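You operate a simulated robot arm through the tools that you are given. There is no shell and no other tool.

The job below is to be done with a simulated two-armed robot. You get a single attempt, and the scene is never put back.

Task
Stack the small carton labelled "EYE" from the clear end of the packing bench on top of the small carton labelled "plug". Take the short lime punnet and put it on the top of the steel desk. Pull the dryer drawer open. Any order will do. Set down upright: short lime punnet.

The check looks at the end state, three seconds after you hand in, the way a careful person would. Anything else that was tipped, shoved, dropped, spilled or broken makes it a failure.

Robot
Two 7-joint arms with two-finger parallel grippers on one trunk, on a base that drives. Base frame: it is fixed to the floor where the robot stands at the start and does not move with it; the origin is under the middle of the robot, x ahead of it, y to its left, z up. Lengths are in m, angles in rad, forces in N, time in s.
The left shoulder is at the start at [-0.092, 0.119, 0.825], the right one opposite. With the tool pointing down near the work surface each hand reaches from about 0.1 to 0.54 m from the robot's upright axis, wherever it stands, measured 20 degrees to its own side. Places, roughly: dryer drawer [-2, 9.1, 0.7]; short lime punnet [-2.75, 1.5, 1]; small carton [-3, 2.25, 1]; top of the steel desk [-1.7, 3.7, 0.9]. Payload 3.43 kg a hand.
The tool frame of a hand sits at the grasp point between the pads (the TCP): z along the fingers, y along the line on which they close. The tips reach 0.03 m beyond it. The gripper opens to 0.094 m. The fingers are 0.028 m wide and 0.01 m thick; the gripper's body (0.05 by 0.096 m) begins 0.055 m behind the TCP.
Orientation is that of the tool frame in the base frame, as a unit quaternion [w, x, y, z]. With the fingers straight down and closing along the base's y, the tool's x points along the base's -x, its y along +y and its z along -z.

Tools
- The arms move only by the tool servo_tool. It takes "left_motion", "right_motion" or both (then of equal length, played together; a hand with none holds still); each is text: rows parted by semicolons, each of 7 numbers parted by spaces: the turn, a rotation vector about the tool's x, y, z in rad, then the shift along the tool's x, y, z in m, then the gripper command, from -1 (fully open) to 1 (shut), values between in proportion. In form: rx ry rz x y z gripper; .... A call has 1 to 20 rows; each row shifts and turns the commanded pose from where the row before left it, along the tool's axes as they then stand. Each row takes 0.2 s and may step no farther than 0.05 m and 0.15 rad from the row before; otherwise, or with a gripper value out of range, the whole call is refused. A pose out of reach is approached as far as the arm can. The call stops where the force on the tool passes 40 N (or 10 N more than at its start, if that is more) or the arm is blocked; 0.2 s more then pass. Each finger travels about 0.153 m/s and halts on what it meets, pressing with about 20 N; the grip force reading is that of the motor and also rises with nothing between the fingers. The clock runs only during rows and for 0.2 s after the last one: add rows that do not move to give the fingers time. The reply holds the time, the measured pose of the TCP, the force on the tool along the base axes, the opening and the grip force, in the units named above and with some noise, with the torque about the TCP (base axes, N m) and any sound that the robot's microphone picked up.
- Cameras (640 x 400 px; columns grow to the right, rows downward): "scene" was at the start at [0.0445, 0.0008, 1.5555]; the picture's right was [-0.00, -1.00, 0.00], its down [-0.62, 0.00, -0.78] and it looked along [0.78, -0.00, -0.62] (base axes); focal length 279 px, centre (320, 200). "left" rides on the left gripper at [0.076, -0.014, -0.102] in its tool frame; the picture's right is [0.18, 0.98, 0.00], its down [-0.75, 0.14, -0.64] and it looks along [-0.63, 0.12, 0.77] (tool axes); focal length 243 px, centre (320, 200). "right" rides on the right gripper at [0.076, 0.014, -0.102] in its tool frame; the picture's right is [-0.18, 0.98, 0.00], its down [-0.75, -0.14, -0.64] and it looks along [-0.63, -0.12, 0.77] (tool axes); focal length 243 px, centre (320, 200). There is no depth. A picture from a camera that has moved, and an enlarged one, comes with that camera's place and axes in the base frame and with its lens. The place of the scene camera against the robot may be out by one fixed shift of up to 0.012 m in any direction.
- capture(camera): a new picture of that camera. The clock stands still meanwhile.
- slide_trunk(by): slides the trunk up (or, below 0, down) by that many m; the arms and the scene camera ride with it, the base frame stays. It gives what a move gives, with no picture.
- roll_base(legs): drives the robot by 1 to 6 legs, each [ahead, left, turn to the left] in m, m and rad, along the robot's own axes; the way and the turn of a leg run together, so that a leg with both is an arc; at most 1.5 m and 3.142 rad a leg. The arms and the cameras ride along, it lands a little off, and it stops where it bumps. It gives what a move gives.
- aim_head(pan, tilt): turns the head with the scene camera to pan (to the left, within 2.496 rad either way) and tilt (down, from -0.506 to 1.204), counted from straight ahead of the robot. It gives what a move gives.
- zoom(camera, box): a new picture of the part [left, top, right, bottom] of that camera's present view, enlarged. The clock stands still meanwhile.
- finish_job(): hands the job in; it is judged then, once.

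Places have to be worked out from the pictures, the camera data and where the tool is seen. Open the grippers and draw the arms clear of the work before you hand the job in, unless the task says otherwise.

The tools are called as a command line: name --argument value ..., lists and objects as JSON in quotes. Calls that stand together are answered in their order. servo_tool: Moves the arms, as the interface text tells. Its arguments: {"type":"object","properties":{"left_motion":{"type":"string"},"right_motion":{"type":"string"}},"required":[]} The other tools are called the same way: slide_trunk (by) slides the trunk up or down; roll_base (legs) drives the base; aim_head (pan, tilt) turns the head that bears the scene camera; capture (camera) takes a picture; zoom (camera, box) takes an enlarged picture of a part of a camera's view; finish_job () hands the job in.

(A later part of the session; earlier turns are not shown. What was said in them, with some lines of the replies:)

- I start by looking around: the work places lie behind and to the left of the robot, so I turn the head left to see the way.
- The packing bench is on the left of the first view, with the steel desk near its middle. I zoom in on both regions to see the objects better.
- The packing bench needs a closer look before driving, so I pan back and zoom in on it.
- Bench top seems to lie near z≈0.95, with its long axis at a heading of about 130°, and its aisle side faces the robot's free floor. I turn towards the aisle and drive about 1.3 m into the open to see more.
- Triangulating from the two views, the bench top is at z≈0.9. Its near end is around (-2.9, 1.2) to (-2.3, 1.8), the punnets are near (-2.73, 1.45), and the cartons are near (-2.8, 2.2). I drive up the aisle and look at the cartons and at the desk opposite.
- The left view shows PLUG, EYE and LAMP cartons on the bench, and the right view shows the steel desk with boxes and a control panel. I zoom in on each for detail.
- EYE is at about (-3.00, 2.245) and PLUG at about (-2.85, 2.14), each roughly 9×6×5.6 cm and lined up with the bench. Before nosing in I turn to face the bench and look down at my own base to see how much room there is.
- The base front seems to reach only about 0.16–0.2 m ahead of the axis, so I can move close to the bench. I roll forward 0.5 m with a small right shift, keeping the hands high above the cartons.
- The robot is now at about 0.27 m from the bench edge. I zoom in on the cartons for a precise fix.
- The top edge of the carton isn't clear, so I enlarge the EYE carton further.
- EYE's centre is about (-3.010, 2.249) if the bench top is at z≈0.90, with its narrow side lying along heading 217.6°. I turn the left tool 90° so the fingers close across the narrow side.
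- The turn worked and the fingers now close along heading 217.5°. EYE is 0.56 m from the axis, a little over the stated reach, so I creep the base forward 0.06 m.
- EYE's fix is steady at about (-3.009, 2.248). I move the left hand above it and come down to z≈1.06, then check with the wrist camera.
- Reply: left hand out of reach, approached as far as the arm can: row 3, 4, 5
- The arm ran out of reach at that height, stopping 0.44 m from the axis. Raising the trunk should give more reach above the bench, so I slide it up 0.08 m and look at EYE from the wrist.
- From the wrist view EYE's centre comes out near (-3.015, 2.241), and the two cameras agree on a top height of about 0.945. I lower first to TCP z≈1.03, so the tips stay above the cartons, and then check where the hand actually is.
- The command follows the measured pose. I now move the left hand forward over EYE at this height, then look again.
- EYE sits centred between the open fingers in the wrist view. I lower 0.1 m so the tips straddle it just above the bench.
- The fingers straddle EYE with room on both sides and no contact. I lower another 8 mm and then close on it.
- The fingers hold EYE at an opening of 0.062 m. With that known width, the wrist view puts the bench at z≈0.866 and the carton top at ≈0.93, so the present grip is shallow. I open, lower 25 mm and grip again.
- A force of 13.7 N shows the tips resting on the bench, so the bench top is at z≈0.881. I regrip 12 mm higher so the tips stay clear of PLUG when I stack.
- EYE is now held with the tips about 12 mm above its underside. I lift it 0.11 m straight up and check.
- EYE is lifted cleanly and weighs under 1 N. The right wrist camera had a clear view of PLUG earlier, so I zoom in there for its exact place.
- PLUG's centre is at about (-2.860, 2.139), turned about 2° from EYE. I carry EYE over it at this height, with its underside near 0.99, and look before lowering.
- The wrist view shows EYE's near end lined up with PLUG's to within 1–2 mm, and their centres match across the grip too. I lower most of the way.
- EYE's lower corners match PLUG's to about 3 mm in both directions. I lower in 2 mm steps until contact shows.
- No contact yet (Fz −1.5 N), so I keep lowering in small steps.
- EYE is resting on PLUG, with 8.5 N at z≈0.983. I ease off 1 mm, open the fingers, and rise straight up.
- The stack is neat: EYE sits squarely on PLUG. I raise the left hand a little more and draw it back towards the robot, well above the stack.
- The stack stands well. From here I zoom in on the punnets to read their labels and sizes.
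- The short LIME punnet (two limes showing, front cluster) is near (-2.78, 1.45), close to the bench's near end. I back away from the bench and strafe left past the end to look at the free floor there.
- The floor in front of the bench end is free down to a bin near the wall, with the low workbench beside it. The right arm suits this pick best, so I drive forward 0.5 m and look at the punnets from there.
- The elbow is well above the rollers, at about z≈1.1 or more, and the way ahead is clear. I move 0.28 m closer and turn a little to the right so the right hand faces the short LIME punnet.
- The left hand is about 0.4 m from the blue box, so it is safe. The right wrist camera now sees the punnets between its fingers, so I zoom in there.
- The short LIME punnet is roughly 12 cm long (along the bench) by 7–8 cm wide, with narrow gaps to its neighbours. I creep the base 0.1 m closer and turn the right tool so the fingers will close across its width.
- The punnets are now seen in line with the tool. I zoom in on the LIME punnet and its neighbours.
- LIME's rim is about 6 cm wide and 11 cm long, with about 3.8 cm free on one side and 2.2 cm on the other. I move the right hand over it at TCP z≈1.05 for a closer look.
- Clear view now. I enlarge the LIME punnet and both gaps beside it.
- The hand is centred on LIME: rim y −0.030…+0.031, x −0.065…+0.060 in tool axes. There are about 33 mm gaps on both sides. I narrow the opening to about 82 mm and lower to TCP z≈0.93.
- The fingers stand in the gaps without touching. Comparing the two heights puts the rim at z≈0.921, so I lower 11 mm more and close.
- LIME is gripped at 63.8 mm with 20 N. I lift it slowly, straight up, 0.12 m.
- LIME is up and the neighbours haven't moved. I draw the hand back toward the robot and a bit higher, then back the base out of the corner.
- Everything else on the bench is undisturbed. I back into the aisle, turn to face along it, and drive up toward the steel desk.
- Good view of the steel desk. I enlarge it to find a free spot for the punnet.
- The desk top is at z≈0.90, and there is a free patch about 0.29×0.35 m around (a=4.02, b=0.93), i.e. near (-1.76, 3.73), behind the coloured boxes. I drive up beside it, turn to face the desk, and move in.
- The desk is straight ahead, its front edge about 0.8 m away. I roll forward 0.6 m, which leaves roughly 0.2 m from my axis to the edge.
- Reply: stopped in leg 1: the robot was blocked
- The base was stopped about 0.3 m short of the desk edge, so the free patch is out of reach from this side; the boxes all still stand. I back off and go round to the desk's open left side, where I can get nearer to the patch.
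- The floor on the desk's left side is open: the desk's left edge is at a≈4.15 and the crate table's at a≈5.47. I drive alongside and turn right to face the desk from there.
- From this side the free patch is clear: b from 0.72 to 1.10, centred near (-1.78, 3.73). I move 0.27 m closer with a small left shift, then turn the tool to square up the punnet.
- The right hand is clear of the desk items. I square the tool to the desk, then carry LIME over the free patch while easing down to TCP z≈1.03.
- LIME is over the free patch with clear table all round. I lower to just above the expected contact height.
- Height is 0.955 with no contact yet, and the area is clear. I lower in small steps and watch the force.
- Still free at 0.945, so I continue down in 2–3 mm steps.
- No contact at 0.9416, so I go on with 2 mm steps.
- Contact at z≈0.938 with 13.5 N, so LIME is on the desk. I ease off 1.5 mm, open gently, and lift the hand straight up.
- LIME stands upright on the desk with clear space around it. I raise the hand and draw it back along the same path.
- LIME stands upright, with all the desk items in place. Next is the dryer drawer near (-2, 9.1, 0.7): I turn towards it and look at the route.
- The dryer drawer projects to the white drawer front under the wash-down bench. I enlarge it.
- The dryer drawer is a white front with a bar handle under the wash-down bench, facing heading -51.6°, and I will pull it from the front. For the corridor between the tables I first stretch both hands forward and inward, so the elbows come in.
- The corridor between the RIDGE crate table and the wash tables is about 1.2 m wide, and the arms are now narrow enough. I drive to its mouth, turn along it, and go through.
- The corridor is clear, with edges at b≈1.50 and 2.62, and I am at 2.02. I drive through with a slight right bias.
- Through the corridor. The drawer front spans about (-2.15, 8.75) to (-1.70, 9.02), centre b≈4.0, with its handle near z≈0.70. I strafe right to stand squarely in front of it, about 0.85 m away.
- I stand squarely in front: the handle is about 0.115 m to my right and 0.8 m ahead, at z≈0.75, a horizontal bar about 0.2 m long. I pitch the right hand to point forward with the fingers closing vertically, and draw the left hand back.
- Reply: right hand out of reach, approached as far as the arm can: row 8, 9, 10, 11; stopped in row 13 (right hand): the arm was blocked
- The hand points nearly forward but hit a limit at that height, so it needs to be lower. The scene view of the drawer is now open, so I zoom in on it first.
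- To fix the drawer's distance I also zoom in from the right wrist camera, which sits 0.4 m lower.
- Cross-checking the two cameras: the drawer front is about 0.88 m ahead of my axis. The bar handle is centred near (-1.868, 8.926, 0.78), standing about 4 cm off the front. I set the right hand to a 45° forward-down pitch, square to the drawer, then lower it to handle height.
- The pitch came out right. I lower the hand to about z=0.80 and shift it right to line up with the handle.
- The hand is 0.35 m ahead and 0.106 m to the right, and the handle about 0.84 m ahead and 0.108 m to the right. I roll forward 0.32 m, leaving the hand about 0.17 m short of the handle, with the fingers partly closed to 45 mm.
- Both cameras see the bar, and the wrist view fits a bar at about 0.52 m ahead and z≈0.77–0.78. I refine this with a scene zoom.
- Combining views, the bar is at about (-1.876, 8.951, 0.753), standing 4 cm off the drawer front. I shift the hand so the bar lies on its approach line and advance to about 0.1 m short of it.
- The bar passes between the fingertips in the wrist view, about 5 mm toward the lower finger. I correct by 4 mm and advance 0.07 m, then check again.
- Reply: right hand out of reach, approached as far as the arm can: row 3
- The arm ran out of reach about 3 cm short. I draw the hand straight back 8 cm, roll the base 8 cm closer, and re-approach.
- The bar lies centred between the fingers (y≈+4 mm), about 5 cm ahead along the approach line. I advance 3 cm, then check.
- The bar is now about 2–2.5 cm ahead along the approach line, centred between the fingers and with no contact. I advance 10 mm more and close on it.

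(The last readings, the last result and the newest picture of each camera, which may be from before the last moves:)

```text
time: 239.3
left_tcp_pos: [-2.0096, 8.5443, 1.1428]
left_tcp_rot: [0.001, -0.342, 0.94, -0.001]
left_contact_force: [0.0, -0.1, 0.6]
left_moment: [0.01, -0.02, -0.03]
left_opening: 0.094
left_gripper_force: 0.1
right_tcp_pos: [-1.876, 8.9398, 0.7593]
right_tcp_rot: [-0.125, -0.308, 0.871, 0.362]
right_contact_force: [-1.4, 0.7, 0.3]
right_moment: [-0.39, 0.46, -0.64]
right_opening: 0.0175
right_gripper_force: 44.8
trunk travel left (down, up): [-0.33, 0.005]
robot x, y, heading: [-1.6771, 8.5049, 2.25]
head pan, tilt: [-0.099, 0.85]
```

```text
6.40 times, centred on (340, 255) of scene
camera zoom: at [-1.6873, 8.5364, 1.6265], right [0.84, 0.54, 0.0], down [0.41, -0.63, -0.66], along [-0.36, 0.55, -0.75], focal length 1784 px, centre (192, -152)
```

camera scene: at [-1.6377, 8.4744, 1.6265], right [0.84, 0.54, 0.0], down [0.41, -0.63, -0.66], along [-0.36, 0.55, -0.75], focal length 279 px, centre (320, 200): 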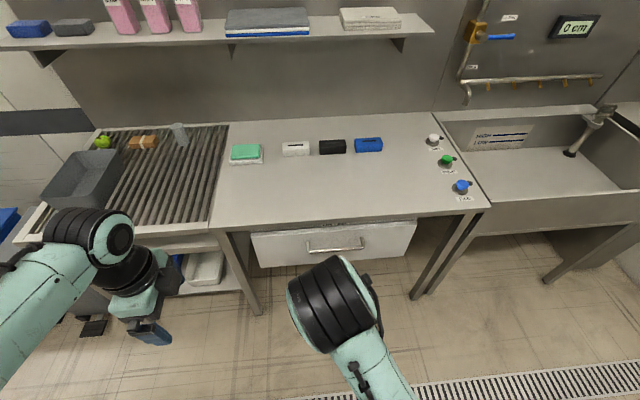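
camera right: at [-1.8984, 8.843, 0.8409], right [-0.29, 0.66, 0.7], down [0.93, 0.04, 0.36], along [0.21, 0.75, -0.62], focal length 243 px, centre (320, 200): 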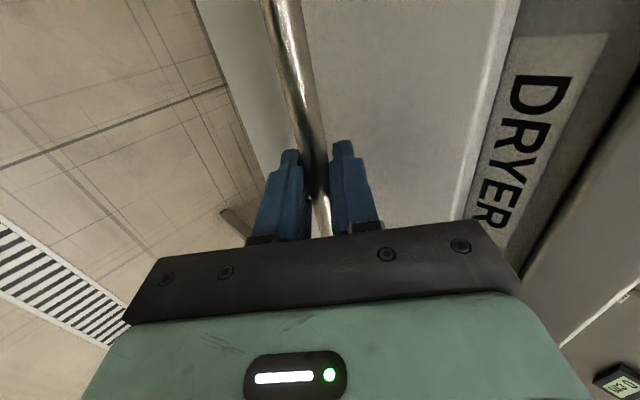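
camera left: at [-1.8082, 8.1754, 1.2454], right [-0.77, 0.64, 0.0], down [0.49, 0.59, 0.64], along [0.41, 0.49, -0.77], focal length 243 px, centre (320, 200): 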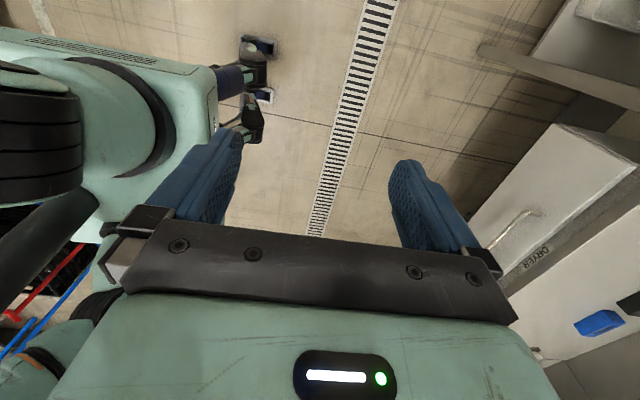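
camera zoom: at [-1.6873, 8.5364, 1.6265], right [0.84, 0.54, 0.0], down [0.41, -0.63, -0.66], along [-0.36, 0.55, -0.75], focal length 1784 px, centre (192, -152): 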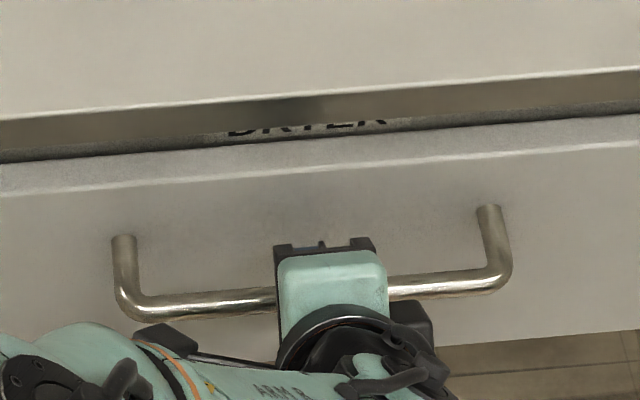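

The fingers hold the bar, at 17.5 mm opening with 45 N. I pull gently straight back 6 cm with the arm and watch the force.

servo_tool --right_motion "0 0 0 0 -0.0071 -0.0071 1;0 0 0 0 -0.0106 -0.0106 1;0 0 0 0 -0.0106 -0.0106 1;0 0 0 0 -0.0141 -0.0141 1;0 0 0 0 0 0 1"

capture --camera "scene"

capture --camera "right"

```text
time: 240.5
left_tcp_pos: [-2.0104, 8.5435, 1.1429]
left_tcp_rot: [0.0, -0.342, 0.94, -0.001]
left_contact_force: [0.2, 0.6, -0.4]
left_moment: [-0.01, -0.02, 0.03]
left_opening: 0.094
left_gripper_force: 0.1
right_tcp_pos: [-1.839, 8.8914, 0.7589]
right_tcp_rot: [-0.125, -0.308, 0.871, 0.362]
right_contact_force: [-2.7, -4.0, 6.9]
right_moment: [-0.41, 0.54, -0.39]
right_opening: 0.0175
right_gripper_force: 44.8
trunk travel left (down, up): [-0.33, 0.005]
robot x, y, heading: [-1.674, 8.5048, 2.244]
head pan, tilt: [-0.099, 0.85]
```

```text
taken
camera scene: at [-1.6873, 8.5355, 1.6265], right [0.84, 0.54, 0.0], down [0.41, -0.63, -0.66], along [-0.36, 0.55, -0.75], focal length 279 px, centre (320, 200)
```

scene: 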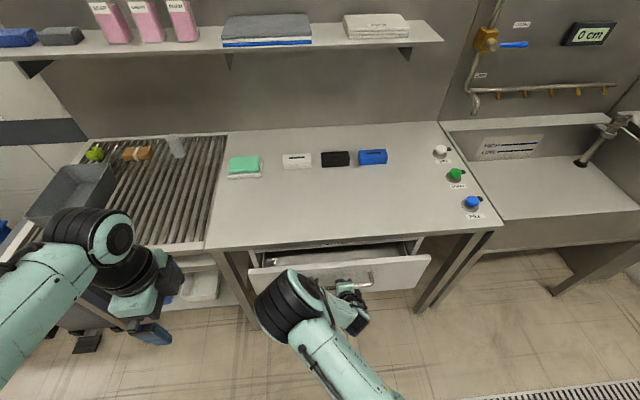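

```text
taken
camera right: at [-1.8605, 8.7952, 0.841], right [-0.29, 0.65, 0.7], down [0.93, 0.04, 0.36], along [0.21, 0.75, -0.62], focal length 243 px, centre (320, 200)
```

right: 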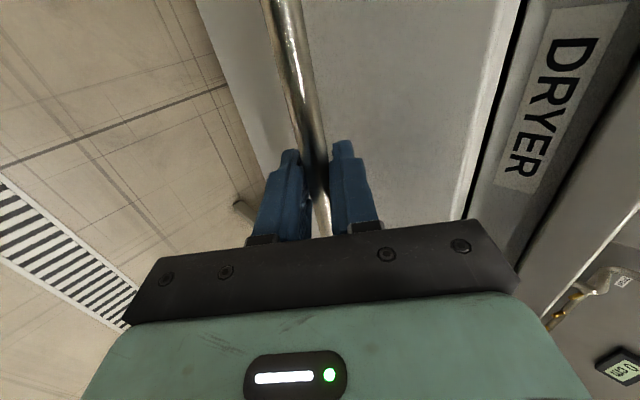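

The drawer comes smoothly, 6 cm open with only a few newtons. I roll the base back 0.12 m while holding the handle, then finish with the arm so the force guard can catch the end stop.

roll_base --legs '[[-0.12, 0.0, 0.0]]'

capture --camera "scene"

```text
time: 241.8
left_tcp_pos: [-1.9365, 8.4507, 1.1437]
left_tcp_rot: [0.0, -0.342, 0.94, -0.001]
left_contact_force: [0.0, -0.3, 0.0]
left_moment: [0.01, 0.02, 0.04]
left_opening: 0.0939
left_gripper_force: 0.0
right_tcp_pos: [-1.7659, 8.7995, 0.7583]
right_tcp_rot: [-0.125, -0.309, 0.871, 0.361]
right_contact_force: [-10.8, -5.9, 5.6]
right_moment: [-0.32, 0.36, -0.61]
right_opening: 0.0172
right_gripper_force: 45.2
trunk travel left (down, up): [-0.33, 0.005]
robot x, y, heading: [-1.5983, 8.4105, 2.247]
head pan, tilt: [-0.099, 0.85]
```

```text
taken
camera scene: at [-1.6145, 8.4431, 1.6268], right [0.84, 0.54, 0.0], down [0.41, -0.63, -0.66], along [-0.36, 0.55, -0.75], focal length 279 px, centre (320, 200)
```

scene: 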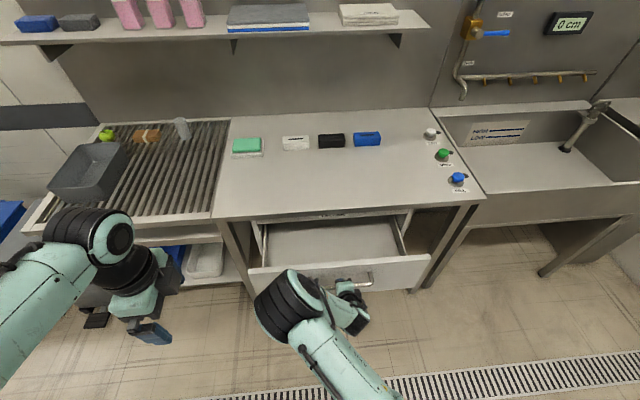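

The drawer is about 0.18 m open. I keep pulling with the arm, another 0.1 m in small steps, with a slight leftward easing to relax the side load.

servo_tool --right_motion "0 0 0 0.002 -0.0141 -0.0141 1;0 0 0 0.002 -0.0141 -0.0141 1;0 0 0 0.001 -0.0141 -0.0141 1;0 0 0 0 -0.0141 -0.0141 1;0 0 0 0 -0.0141 -0.0141 1;0 0 0 0 0 0 1"

capture --camera "scene"

```text
time: 243.2
left_tcp_pos: [-1.9348, 8.4517, 1.1432]
left_tcp_rot: [0.0, -0.342, 0.94, 0.0]
left_contact_force: [0.5, 0.4, 0.0]
left_moment: [0.03, 0.02, -0.05]
left_opening: 0.094
left_gripper_force: 0.0
right_tcp_pos: [-1.7025, 8.7195, 0.7583]
right_tcp_rot: [-0.124, -0.307, 0.871, 0.364]
right_contact_force: [16.2, 10.5, 20.5]
right_moment: [-0.18, 0.33, -0.44]
right_opening: 0.0164
right_gripper_force: 45.0
trunk travel left (down, up): [-0.33, 0.005]
robot x, y, heading: [-1.5997, 8.4123, 2.248]
head pan, tilt: [-0.099, 0.85]
```

```text
taken
camera scene: at [-1.6105, 8.4437, 1.6265], right [0.84, 0.54, 0.0], down [0.41, -0.63, -0.66], along [-0.36, 0.55, -0.75], focal length 279 px, centre (320, 200)
```

scene: 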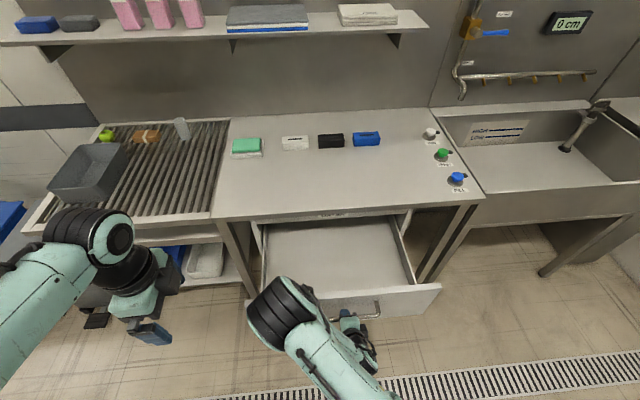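

About 0.28 m open so far, with no resistance in the pull direction and only some side and vertical load. I relax those and pull a little more in 1 cm steps to find the end stop.

servo_tool --right_motion "0 0 0 -0.004 0.002 -0.002 1;0 0 0 0 -0.0071 -0.0071 1;0 0 0 0 -0.0071 -0.0071 1;0 0 0 0 -0.0071 -0.0071 1;0 0 0 0 -0.0071 -0.0071 1;0 0 0 0 0 0 1"

zoom --camera "scene" --box '[200, 190, 480, 350]'

```text
time: 243.8
left_tcp_pos: [-1.9364, 8.4514, 1.1422]
left_tcp_rot: [0.001, -0.342, 0.94, -0.001]
left_contact_force: [-0.6, -0.5, 0.0]
left_moment: [0.0, 0.03, -0.02]
left_opening: 0.0939
left_gripper_force: 0.1
right_tcp_pos: [-1.704, 8.7205, 0.7607]
right_tcp_rot: [-0.13, -0.304, 0.869, 0.369]
right_contact_force: [1.9, 1.2, 10.2]
right_moment: [-0.43, 0.6, -0.18]
right_opening: 0.0138
right_gripper_force: 45.3
right hand out of reach, approached as far as the arm can: row 2, 3
trunk travel left (down, up): [-0.33, 0.005]
robot x, y, heading: [-1.5994, 8.4091, 2.249]
head pan, tilt: [-0.099, 0.85]
stopped in row 3 (right hand): the force on the tool passed its limit at 45 N (the readings are from after the stop); the commanded pose is now the measured one
```

```text
2.29 times, centred on (340, 270) of scene
camera zoom: at [-1.6128, 8.443, 1.6263], right [0.84, 0.55, 0.0], down [0.41, -0.63, -0.66], along [-0.36, 0.55, -0.75], focal length 637 px, centre (274, 40)
```

zoom: 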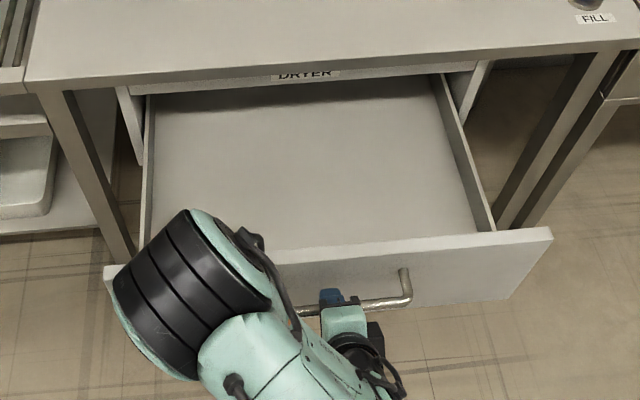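

The arm is now folded too near the body to pull further, hence the stop. The drawer is about 0.28 m out, so I try rolling the base back 5 cm, still holding the handle, to see whether there is more travel.

roll_base --legs '[[-0.05, 0.0, 0.0]]'

zoom --camera "scene" --box '[200, 190, 480, 350]'

capture --camera "right"

```text
time: 244.7
left_tcp_pos: [-1.9055, 8.4125, 1.1435]
left_tcp_rot: [0.001, -0.341, 0.94, -0.001]
left_contact_force: [0.1, 0.2, 0.4]
left_moment: [-0.01, -0.01, 0.01]
left_opening: 0.0939
left_gripper_force: 0.1
right_tcp_pos: [-1.6761, 8.683, 0.7603]
right_tcp_rot: [-0.129, -0.305, 0.869, 0.368]
right_contact_force: [-1.7, 1.8, 15.9]
right_moment: [-0.37, 0.39, -1.28]
right_opening: 0.0139
right_gripper_force: 45.4
trunk travel left (down, up): [-0.33, 0.005]
robot x, y, heading: [-1.5692, 8.371, 2.245]
head pan, tilt: [-0.099, 0.85]
```

```text
2.29 times, centred on (340, 270) of scene
camera zoom: at [-1.5832, 8.406, 1.627], right [0.84, 0.54, 0.0], down [0.41, -0.63, -0.66], along [-0.36, 0.55, -0.75], focal length 637 px, centre (274, 40)
```

zoom: 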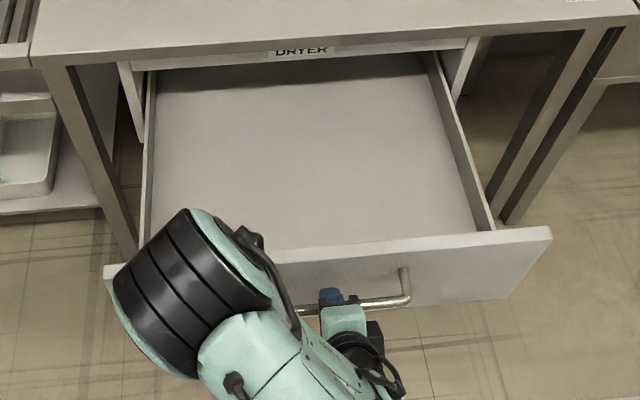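

```text
taken
camera right: at [-1.6963, 8.5862, 0.8423], right [-0.28, 0.65, 0.71], down [0.94, 0.03, 0.35], along [0.2, 0.76, -0.62], focal length 243 px, centre (320, 200)
```

right: 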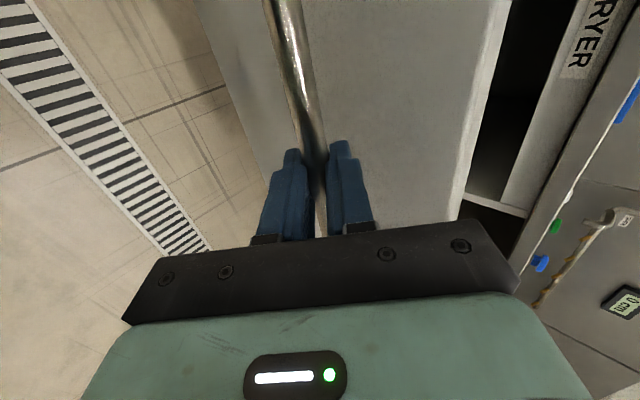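

The drawer followed easily, now about 0.33 m open. I roll back another 5 cm.

roll_base --legs '[[-0.05, 0.0, 0.0]]'

zoom --camera "scene" --box '[200, 170, 480, 350]'

capture --camera "right"

```text
time: 245.6
left_tcp_pos: [-1.8751, 8.3755, 1.1443]
left_tcp_rot: [0.0, -0.342, 0.94, 0.0]
left_contact_force: [0.0, 0.2, 0.1]
left_moment: [-0.01, 0.0, 0.02]
left_opening: 0.094
left_gripper_force: 0.1
right_tcp_pos: [-1.6455, 8.6459, 0.7599]
right_tcp_rot: [-0.129, -0.306, 0.868, 0.37]
right_contact_force: [-4.0, -0.3, 10.3]
right_moment: [-0.4, 0.32, -1.08]
right_opening: 0.0139
right_gripper_force: 45.0
trunk travel left (down, up): [-0.33, 0.005]
robot x, y, heading: [-1.5403, 8.3359, 2.25]
head pan, tilt: [-0.099, 0.85]
```

```text
2.22 times, centred on (340, 260) of scene
camera zoom: at [-1.5532, 8.3682, 1.6269], right [0.84, 0.54, 0.0], down [0.41, -0.63, -0.66], along [-0.36, 0.55, -0.75], focal length 619 px, centre (276, 67)
```

zoom: 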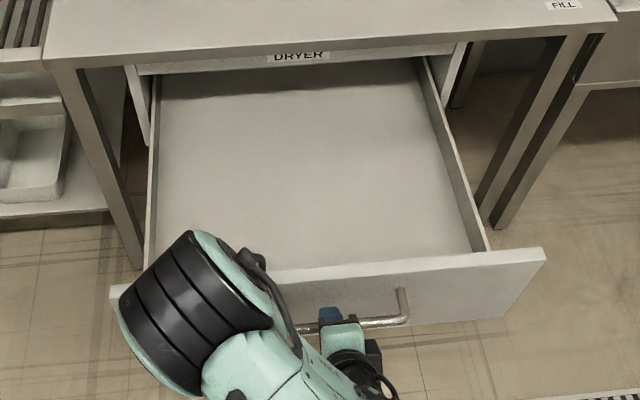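

```text
taken
camera right: at [-1.6665, 8.5486, 0.8423], right [-0.28, 0.65, 0.71], down [0.94, 0.03, 0.34], along [0.2, 0.76, -0.62], focal length 243 px, centre (320, 200)
```

right: 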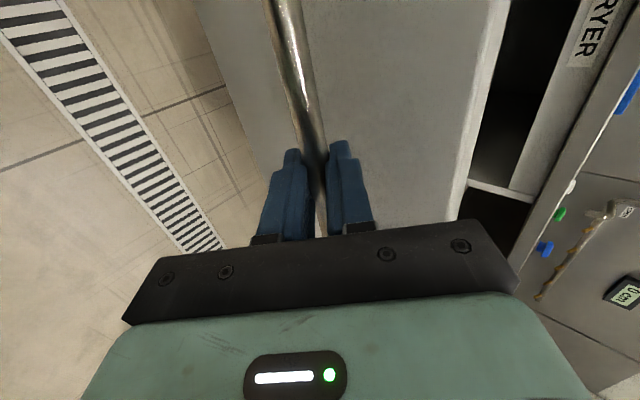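

About 0.375 m open with light forces. I try one more 4 cm step to see if it is at its stop.

roll_base --legs '[[-0.04, 0.0, 0.0]]'

capture --camera "right"

zoom --camera "scene" --box '[200, 170, 480, 350]'

```text
time: 246.6
left_tcp_pos: [-1.8516, 8.3451, 1.1428]
left_tcp_rot: [-0.001, -0.342, 0.94, -0.001]
left_contact_force: [-0.4, 0.3, -0.6]
left_moment: [0.02, 0.02, -0.01]
left_opening: 0.0942
left_gripper_force: 0.1
right_tcp_pos: [-1.6276, 8.6227, 0.7632]
right_tcp_rot: [-0.134, -0.301, 0.864, 0.38]
right_contact_force: [0.0, 1.2, 6.1]
right_moment: [0.11, -0.06, -0.07]
right_opening: 0.0138
right_gripper_force: 45.0
trunk travel left (down, up): [-0.33, 0.005]
robot x, y, heading: [-1.5133, 8.3096, 2.246]
head pan, tilt: [-0.099, 0.85]
stopped in leg 1: the force on the tool passed its limit at 72 N (the readings are from after the stop); the commanded pose is now the measured one
```

```text
taken
camera right: at [-1.6466, 8.523, 0.8443], right [-0.27, 0.63, 0.73], down [0.95, 0.03, 0.33], along [0.19, 0.77, -0.61], focal length 243 px, centre (320, 200)
```

right: 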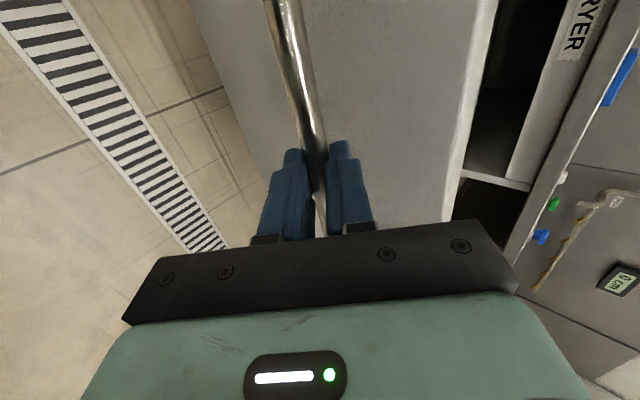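

```text
2.22 times, centred on (340, 260) of scene
camera zoom: at [-1.5288, 8.338, 1.6263], right [0.84, 0.54, 0.0], down [0.41, -0.63, -0.66], along [-0.36, 0.55, -0.75], focal length 619 px, centre (276, 67)
```

zoom: 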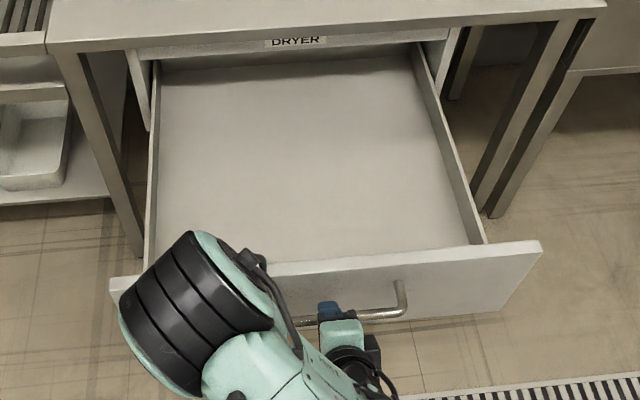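

The end stop is reached, with the base halted by the force guard, so the drawer is fully open at about 0.40 m. I open the fingers to about 5 cm and withdraw along the tool axis.

servo_tool --right_motion "0 0 0 0 0 0 0.5;0 0 0 0 0 0 0;0 0 0 0 0 0 -0.1;0 0 0 0 0 0 -0.1;0 0 0 0 0 -0.01 -0.1;0 0 0 0 0 -0.01 -0.1;0 0 0 0 0 -0.01 -0.1;0 0 0 0 0 0 -0.1"

capture --camera "right"

```text
time: 248.4
left_tcp_pos: [-1.8516, 8.3487, 1.143]
left_tcp_rot: [-0.001, -0.342, 0.94, -0.002]
left_contact_force: [0.7, -0.2, -0.4]
left_moment: [0.0, 0.0, 0.01]
left_opening: 0.094
left_gripper_force: 0.0
right_tcp_pos: [-1.6301, 8.6147, 0.7687]
right_tcp_rot: [-0.134, -0.301, 0.865, 0.379]
right_contact_force: [0.3, -0.2, 0.3]
right_moment: [-0.05, 0.0, 0.01]
right_opening: 0.0517
right_gripper_force: 0.0
right hand out of reach, approached as far as the arm can: row 5, 6, 7
trunk travel left (down, up): [-0.33, 0.005]
robot x, y, heading: [-1.5157, 8.3133, 2.244]
head pan, tilt: [-0.099, 0.85]
```

```text
taken
camera right: at [-1.6503, 8.5166, 0.8497], right [-0.27, 0.64, 0.72], down [0.94, 0.03, 0.33], along [0.19, 0.77, -0.61], focal length 243 px, centre (320, 200)
```

right: 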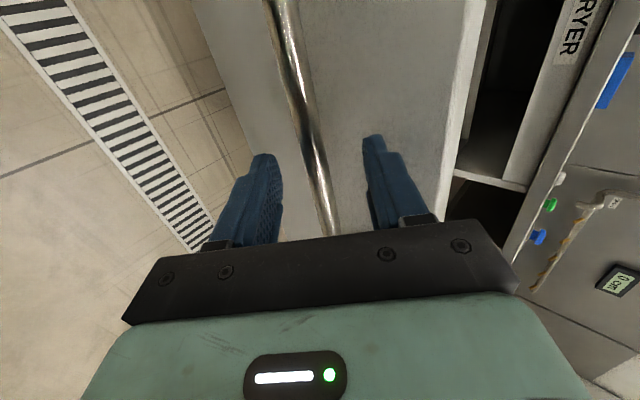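

The arm cannot fold further, so I free the fingers in two moves instead. First the base goes back 2 cm, since the bar has that much room between the fingers; then the hand goes up 3 cm.

roll_base --legs '[[-0.02, 0.0, 0.0]]'

servo_tool --right_motion "0 0 0 0 0.0071 -0.0071 -0.1;0 0 0 0 0.0071 -0.0071 -0.1;0 0 0 0 0.0071 -0.0071 -0.1;0 0 0 0 0 0 -0.1"

capture --camera "right"

```text
time: 249.2
left_tcp_pos: [-1.8412, 8.3341, 1.1423]
left_tcp_rot: [-0.001, -0.342, 0.94, -0.001]
left_contact_force: [0.4, -0.3, 0.0]
left_moment: [0.02, -0.03, 0.0]
left_opening: 0.0942
left_gripper_force: 0.1
right_tcp_pos: [-1.6197, 8.6012, 0.7694]
right_tcp_rot: [-0.134, -0.301, 0.865, 0.379]
right_contact_force: [0.1, 0.6, 0.1]
right_moment: [0.01, -0.06, 0.01]
right_opening: 0.0517
right_gripper_force: 0.1
trunk travel left (down, up): [-0.33, 0.005]
robot x, y, heading: [-1.5026, 8.2934, 2.25]
head pan, tilt: [-0.099, 0.85]
```

```text
time: 250.2
left_tcp_pos: [-1.8403, 8.3332, 1.1426]
left_tcp_rot: [-0.001, -0.342, 0.94, -0.001]
left_contact_force: [-1.5, 0.7, -0.6]
left_moment: [0.02, -0.01, 0.01]
left_opening: 0.0939
left_gripper_force: 0.0
right_tcp_pos: [-1.6304, 8.6069, 0.7895]
right_tcp_rot: [-0.134, -0.301, 0.865, 0.379]
right_contact_force: [0.3, -0.7, 0.5]
right_moment: [-0.04, -0.01, 0.01]
right_opening: 0.0516
right_gripper_force: 0.0
right hand out of reach, approached as far as the arm can: row 1, 2, 3
trunk travel left (down, up): [-0.33, 0.005]
robot x, y, heading: [-1.5059, 8.2917, 2.249]
head pan, tilt: [-0.099, 0.85]
```

```text
taken
camera right: at [-1.6502, 8.5087, 0.8701], right [-0.27, 0.64, 0.72], down [0.94, 0.03, 0.33], along [0.19, 0.77, -0.61], focal length 243 px, centre (320, 200)
```

right: 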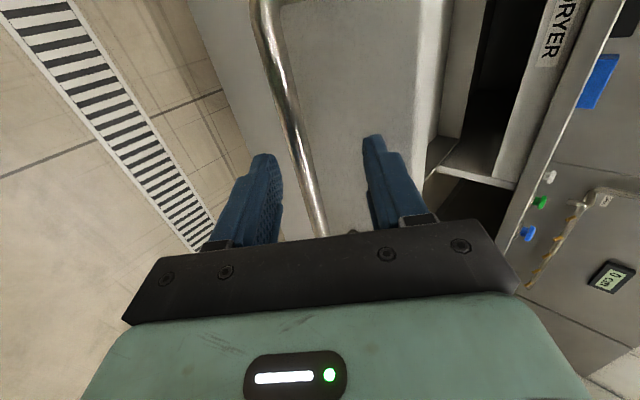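

The bar is now past the fingertips (about 4 cm ahead along the tool axis), and there is no contact. I roll the base back 0.3 m to leave the drawer.

roll_base --legs '[[-0.06, 0.0, 0.0], [-0.24, 0.0, 0.0]]'

aim_head --pan 0.0 --tilt 0.65

capture --camera "scene"

```text
time: 252.5
left_tcp_pos: [-1.6541, 8.1003, 1.1415]
left_tcp_rot: [-0.001, -0.342, 0.94, -0.001]
left_contact_force: [-0.2, 0.7, -0.1]
left_moment: [0.02, -0.01, -0.02]
left_opening: 0.0937
left_gripper_force: 0.0
right_tcp_pos: [-1.444, 8.3747, 0.7901]
right_tcp_rot: [-0.135, -0.301, 0.864, 0.38]
right_contact_force: [0.5, 0.0, -0.2]
right_moment: [0.01, -0.04, -0.03]
right_opening: 0.0518
right_gripper_force: 0.1
trunk travel left (down, up): [-0.33, 0.005]
robot x, y, heading: [-1.3219, 8.0583, 2.243]
head pan, tilt: [-0.099, 0.85]
```

```text
time: 253.2
left_tcp_pos: [-1.6537, 8.099, 1.1422]
left_tcp_rot: [0.0, -0.342, 0.94, -0.001]
left_contact_force: [0.6, -0.2, -0.1]
left_moment: [0.02, 0.01, 0.02]
left_opening: 0.0941
left_gripper_force: 0.1
right_tcp_pos: [-1.4456, 8.3747, 0.7904]
right_tcp_rot: [-0.134, -0.302, 0.864, 0.379]
right_contact_force: [-0.1, -0.4, 0.6]
right_moment: [0.01, 0.01, 0.0]
right_opening: 0.0519
right_gripper_force: 0.2
trunk travel left (down, up): [-0.33, 0.005]
robot x, y, heading: [-1.3202, 8.0569, 2.245]
head pan, tilt: [0.0, 0.649]
```

```text
taken
camera scene: at [-1.3429, 8.0938, 1.643], right [0.78, 0.62, 0.0], down [0.38, -0.47, -0.8], along [-0.5, 0.62, -0.6], focal length 279 px, centre (320, 200)
```

scene: 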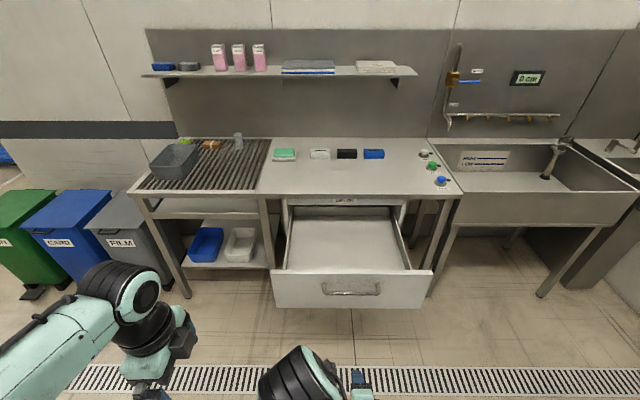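

The drawer stands fully open and everything on the bench is in place. I open the right gripper fully and lift the arm clear.

servo_tool --right_motion "0 0 0 0 0.0294 -0.0271 -1;0 0 0 0 0.0294 -0.0271 -1;0 0 0 0 0.0294 -0.0271 -1;0 0 0 0 0.0294 -0.0271 -1;0 0 0 0 0.0294 -0.0271 -1;0 0 0 0 0 0 -1"

roll_base --legs '[[-0.2, 0.0, 0.0]]'

aim_head --pan 0.0 --tilt 0.55

capture --camera "scene"

aim_head --pan 2.45 --tilt 0.25

capture --camera "scene"

```text
time: 254.6
left_tcp_pos: [-1.6539, 8.1002, 1.1426]
left_tcp_rot: [0.0, -0.342, 0.94, 0.0]
left_contact_force: [0.8, 0.5, -0.2]
left_moment: [-0.04, 0.0, 0.02]
left_opening: 0.094
left_gripper_force: 0.1
right_tcp_pos: [-1.4757, 8.394, 0.9796]
right_tcp_rot: [-0.134, -0.302, 0.864, 0.379]
right_contact_force: [0.6, 0.4, -0.7]
right_moment: [0.01, -0.03, 0.0]
right_opening: 0.0939
right_gripper_force: 0.1
right hand out of reach, approached as far as the arm can: row 1, 2, 3
trunk travel left (down, up): [-0.33, 0.005]
robot x, y, heading: [-1.3217, 8.062, 2.249]
head pan, tilt: [0.0, 0.649]
```

```text
time: 256.2
left_tcp_pos: [-1.5318, 7.9461, 1.1427]
left_tcp_rot: [0.0, -0.342, 0.94, -0.001]
left_contact_force: [0.6, 0.6, -0.1]
left_moment: [0.0, 0.02, 0.0]
left_opening: 0.0939
left_gripper_force: 0.0
right_tcp_pos: [-1.3516, 8.2384, 0.9799]
right_tcp_rot: [-0.134, -0.302, 0.864, 0.38]
right_contact_force: [0.9, 0.3, 0.5]
right_moment: [-0.01, 0.01, -0.03]
right_opening: 0.094
right_gripper_force: 0.0
trunk travel left (down, up): [-0.33, 0.005]
robot x, y, heading: [-1.1946, 7.9059, 2.244]
head pan, tilt: [0.0, 0.649]
```

```text
time: 256.9
left_tcp_pos: [-1.5303, 7.9449, 1.1421]
left_tcp_rot: [-0.001, -0.343, 0.939, -0.001]
left_contact_force: [0.5, -0.9, 0.4]
left_moment: [-0.02, 0.01, 0.0]
left_opening: 0.0941
left_gripper_force: 0.1
right_tcp_pos: [-1.3512, 8.238, 0.9789]
right_tcp_rot: [-0.134, -0.301, 0.865, 0.379]
right_contact_force: [-0.6, 0.2, -0.7]
right_moment: [-0.01, 0.01, 0.02]
right_opening: 0.0941
right_gripper_force: 0.0
trunk travel left (down, up): [-0.33, 0.005]
robot x, y, heading: [-1.1936, 7.9083, 2.247]
head pan, tilt: [0.0, 0.55]
```

```text
taken
camera scene: at [-1.2209, 7.9416, 1.6518], right [0.78, 0.63, 0.0], down [0.33, -0.41, -0.85], along [-0.53, 0.66, -0.52], focal length 279 px, centre (320, 200)
```

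scene: 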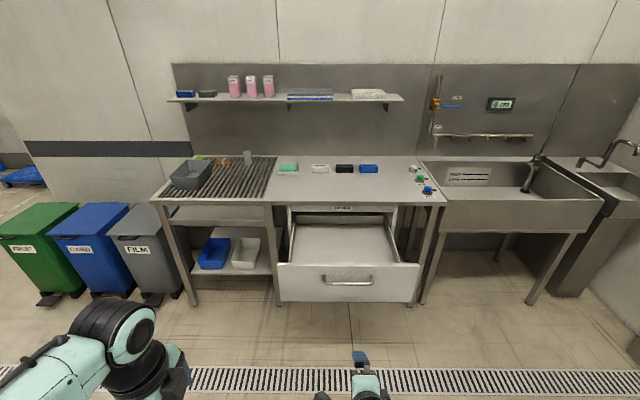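

```text
time: 259.1
left_tcp_pos: [-1.5307, 7.9445, 1.1434]
left_tcp_rot: [0.0, -0.341, 0.94, 0.0]
left_contact_force: [0.2, 0.2, -0.8]
left_moment: [0.0, 0.0, 0.02]
left_opening: 0.0938
left_gripper_force: 0.0
right_tcp_pos: [-1.3514, 8.2394, 0.9785]
right_tcp_rot: [-0.135, -0.302, 0.864, 0.38]
right_contact_force: [0.2, 0.6, -0.3]
right_moment: [0.01, 0.0, -0.02]
right_opening: 0.0939
right_gripper_force: 0.1
trunk travel left (down, up): [-0.33, 0.005]
robot x, y, heading: [-1.1951, 7.9058, 2.25]
head pan, tilt: [2.45, 0.25]
```

```text
taken
camera scene: at [-1.1665, 7.7786, 1.6796], right [-1.0, 0.02, 0.0], down [0.0, 0.25, -0.97], along [-0.01, -0.97, -0.25], focal length 279 px, centre (320, 200)
```

scene: 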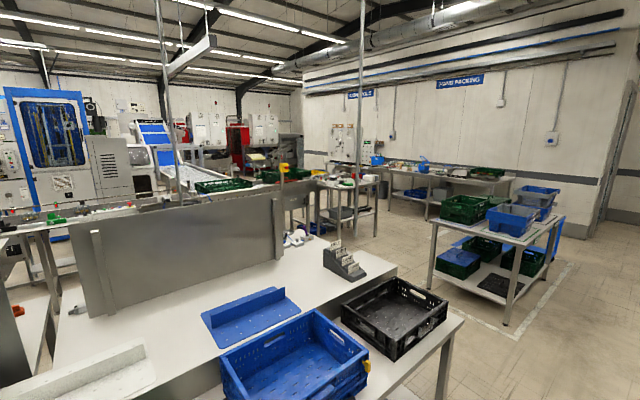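

The drawer is clearly open. I take a last long-distance look at the desk and packing bench to confirm the punnet and the carton stack.

zoom --camera "scene" --box '[310, 140, 430, 215]'

zoom --camera "scene" --box '[370, 145, 450, 195]'

```text
5.33 times, centred on (370, 178) of scene
camera zoom: at [-1.1665, 7.7786, 1.6796], right [-1.0, 0.02, 0.0], down [0.0, 0.25, -0.97], along [-0.01, -0.97, -0.25], focal length 1486 px, centre (53, 320)
```

zoom: 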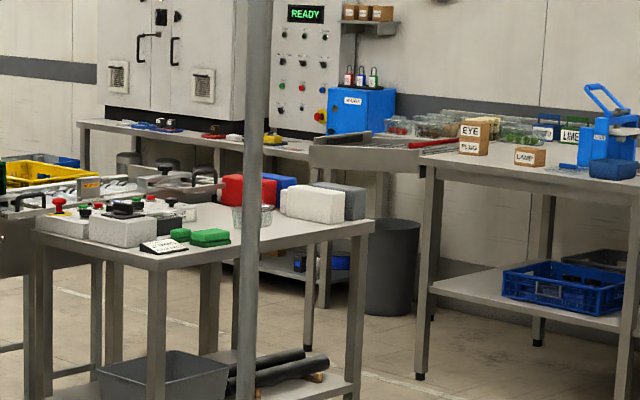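

```text
8.00 times, centred on (410, 170) of scene
camera zoom: at [-1.1665, 7.7786, 1.6796], right [-1.0, 0.02, 0.0], down [0.0, 0.25, -0.97], along [-0.01, -0.97, -0.25], focal length 2230 px, centre (-400, 440)
```

zoom: 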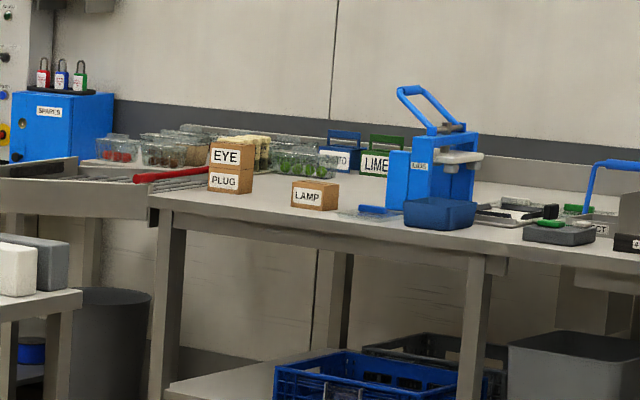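

All three goals check out: EYE sits on PLUG, the LIME punnet stands upright on the steel desk (partly behind a pole in this view), and the dryer drawer is fully open. Both grippers are open and clear of the work, so I hand in the job.

finish_job

```text
The job is handed in.
```

I finished all three parts of the job and handed it in; I have not seen the check's result.

- **Cartons:** EYE is stacked squarely on PLUG on the packing bench. A last long-distance look showed the stack still standing.
- **Short lime punnet:** It is upright on a free patch of the steel desk. In the last look it was partly hidden behind a pole, but I had a clear view of it after setting it down.
- **Dryer drawer:** It is fully open, about 0.40 m, pulled until it reached its end stop.

One thing did not go to plan. While driving up to the front of the steel desk, the base bumped something and stopped about 0.3 m short. I backed off and used the desk's left side instead. The boxes and signs on the desk were all still in place afterwards, and I saw nothing tipped or moved anywhere else.

Both grippers are open and the arms are clear of the work.
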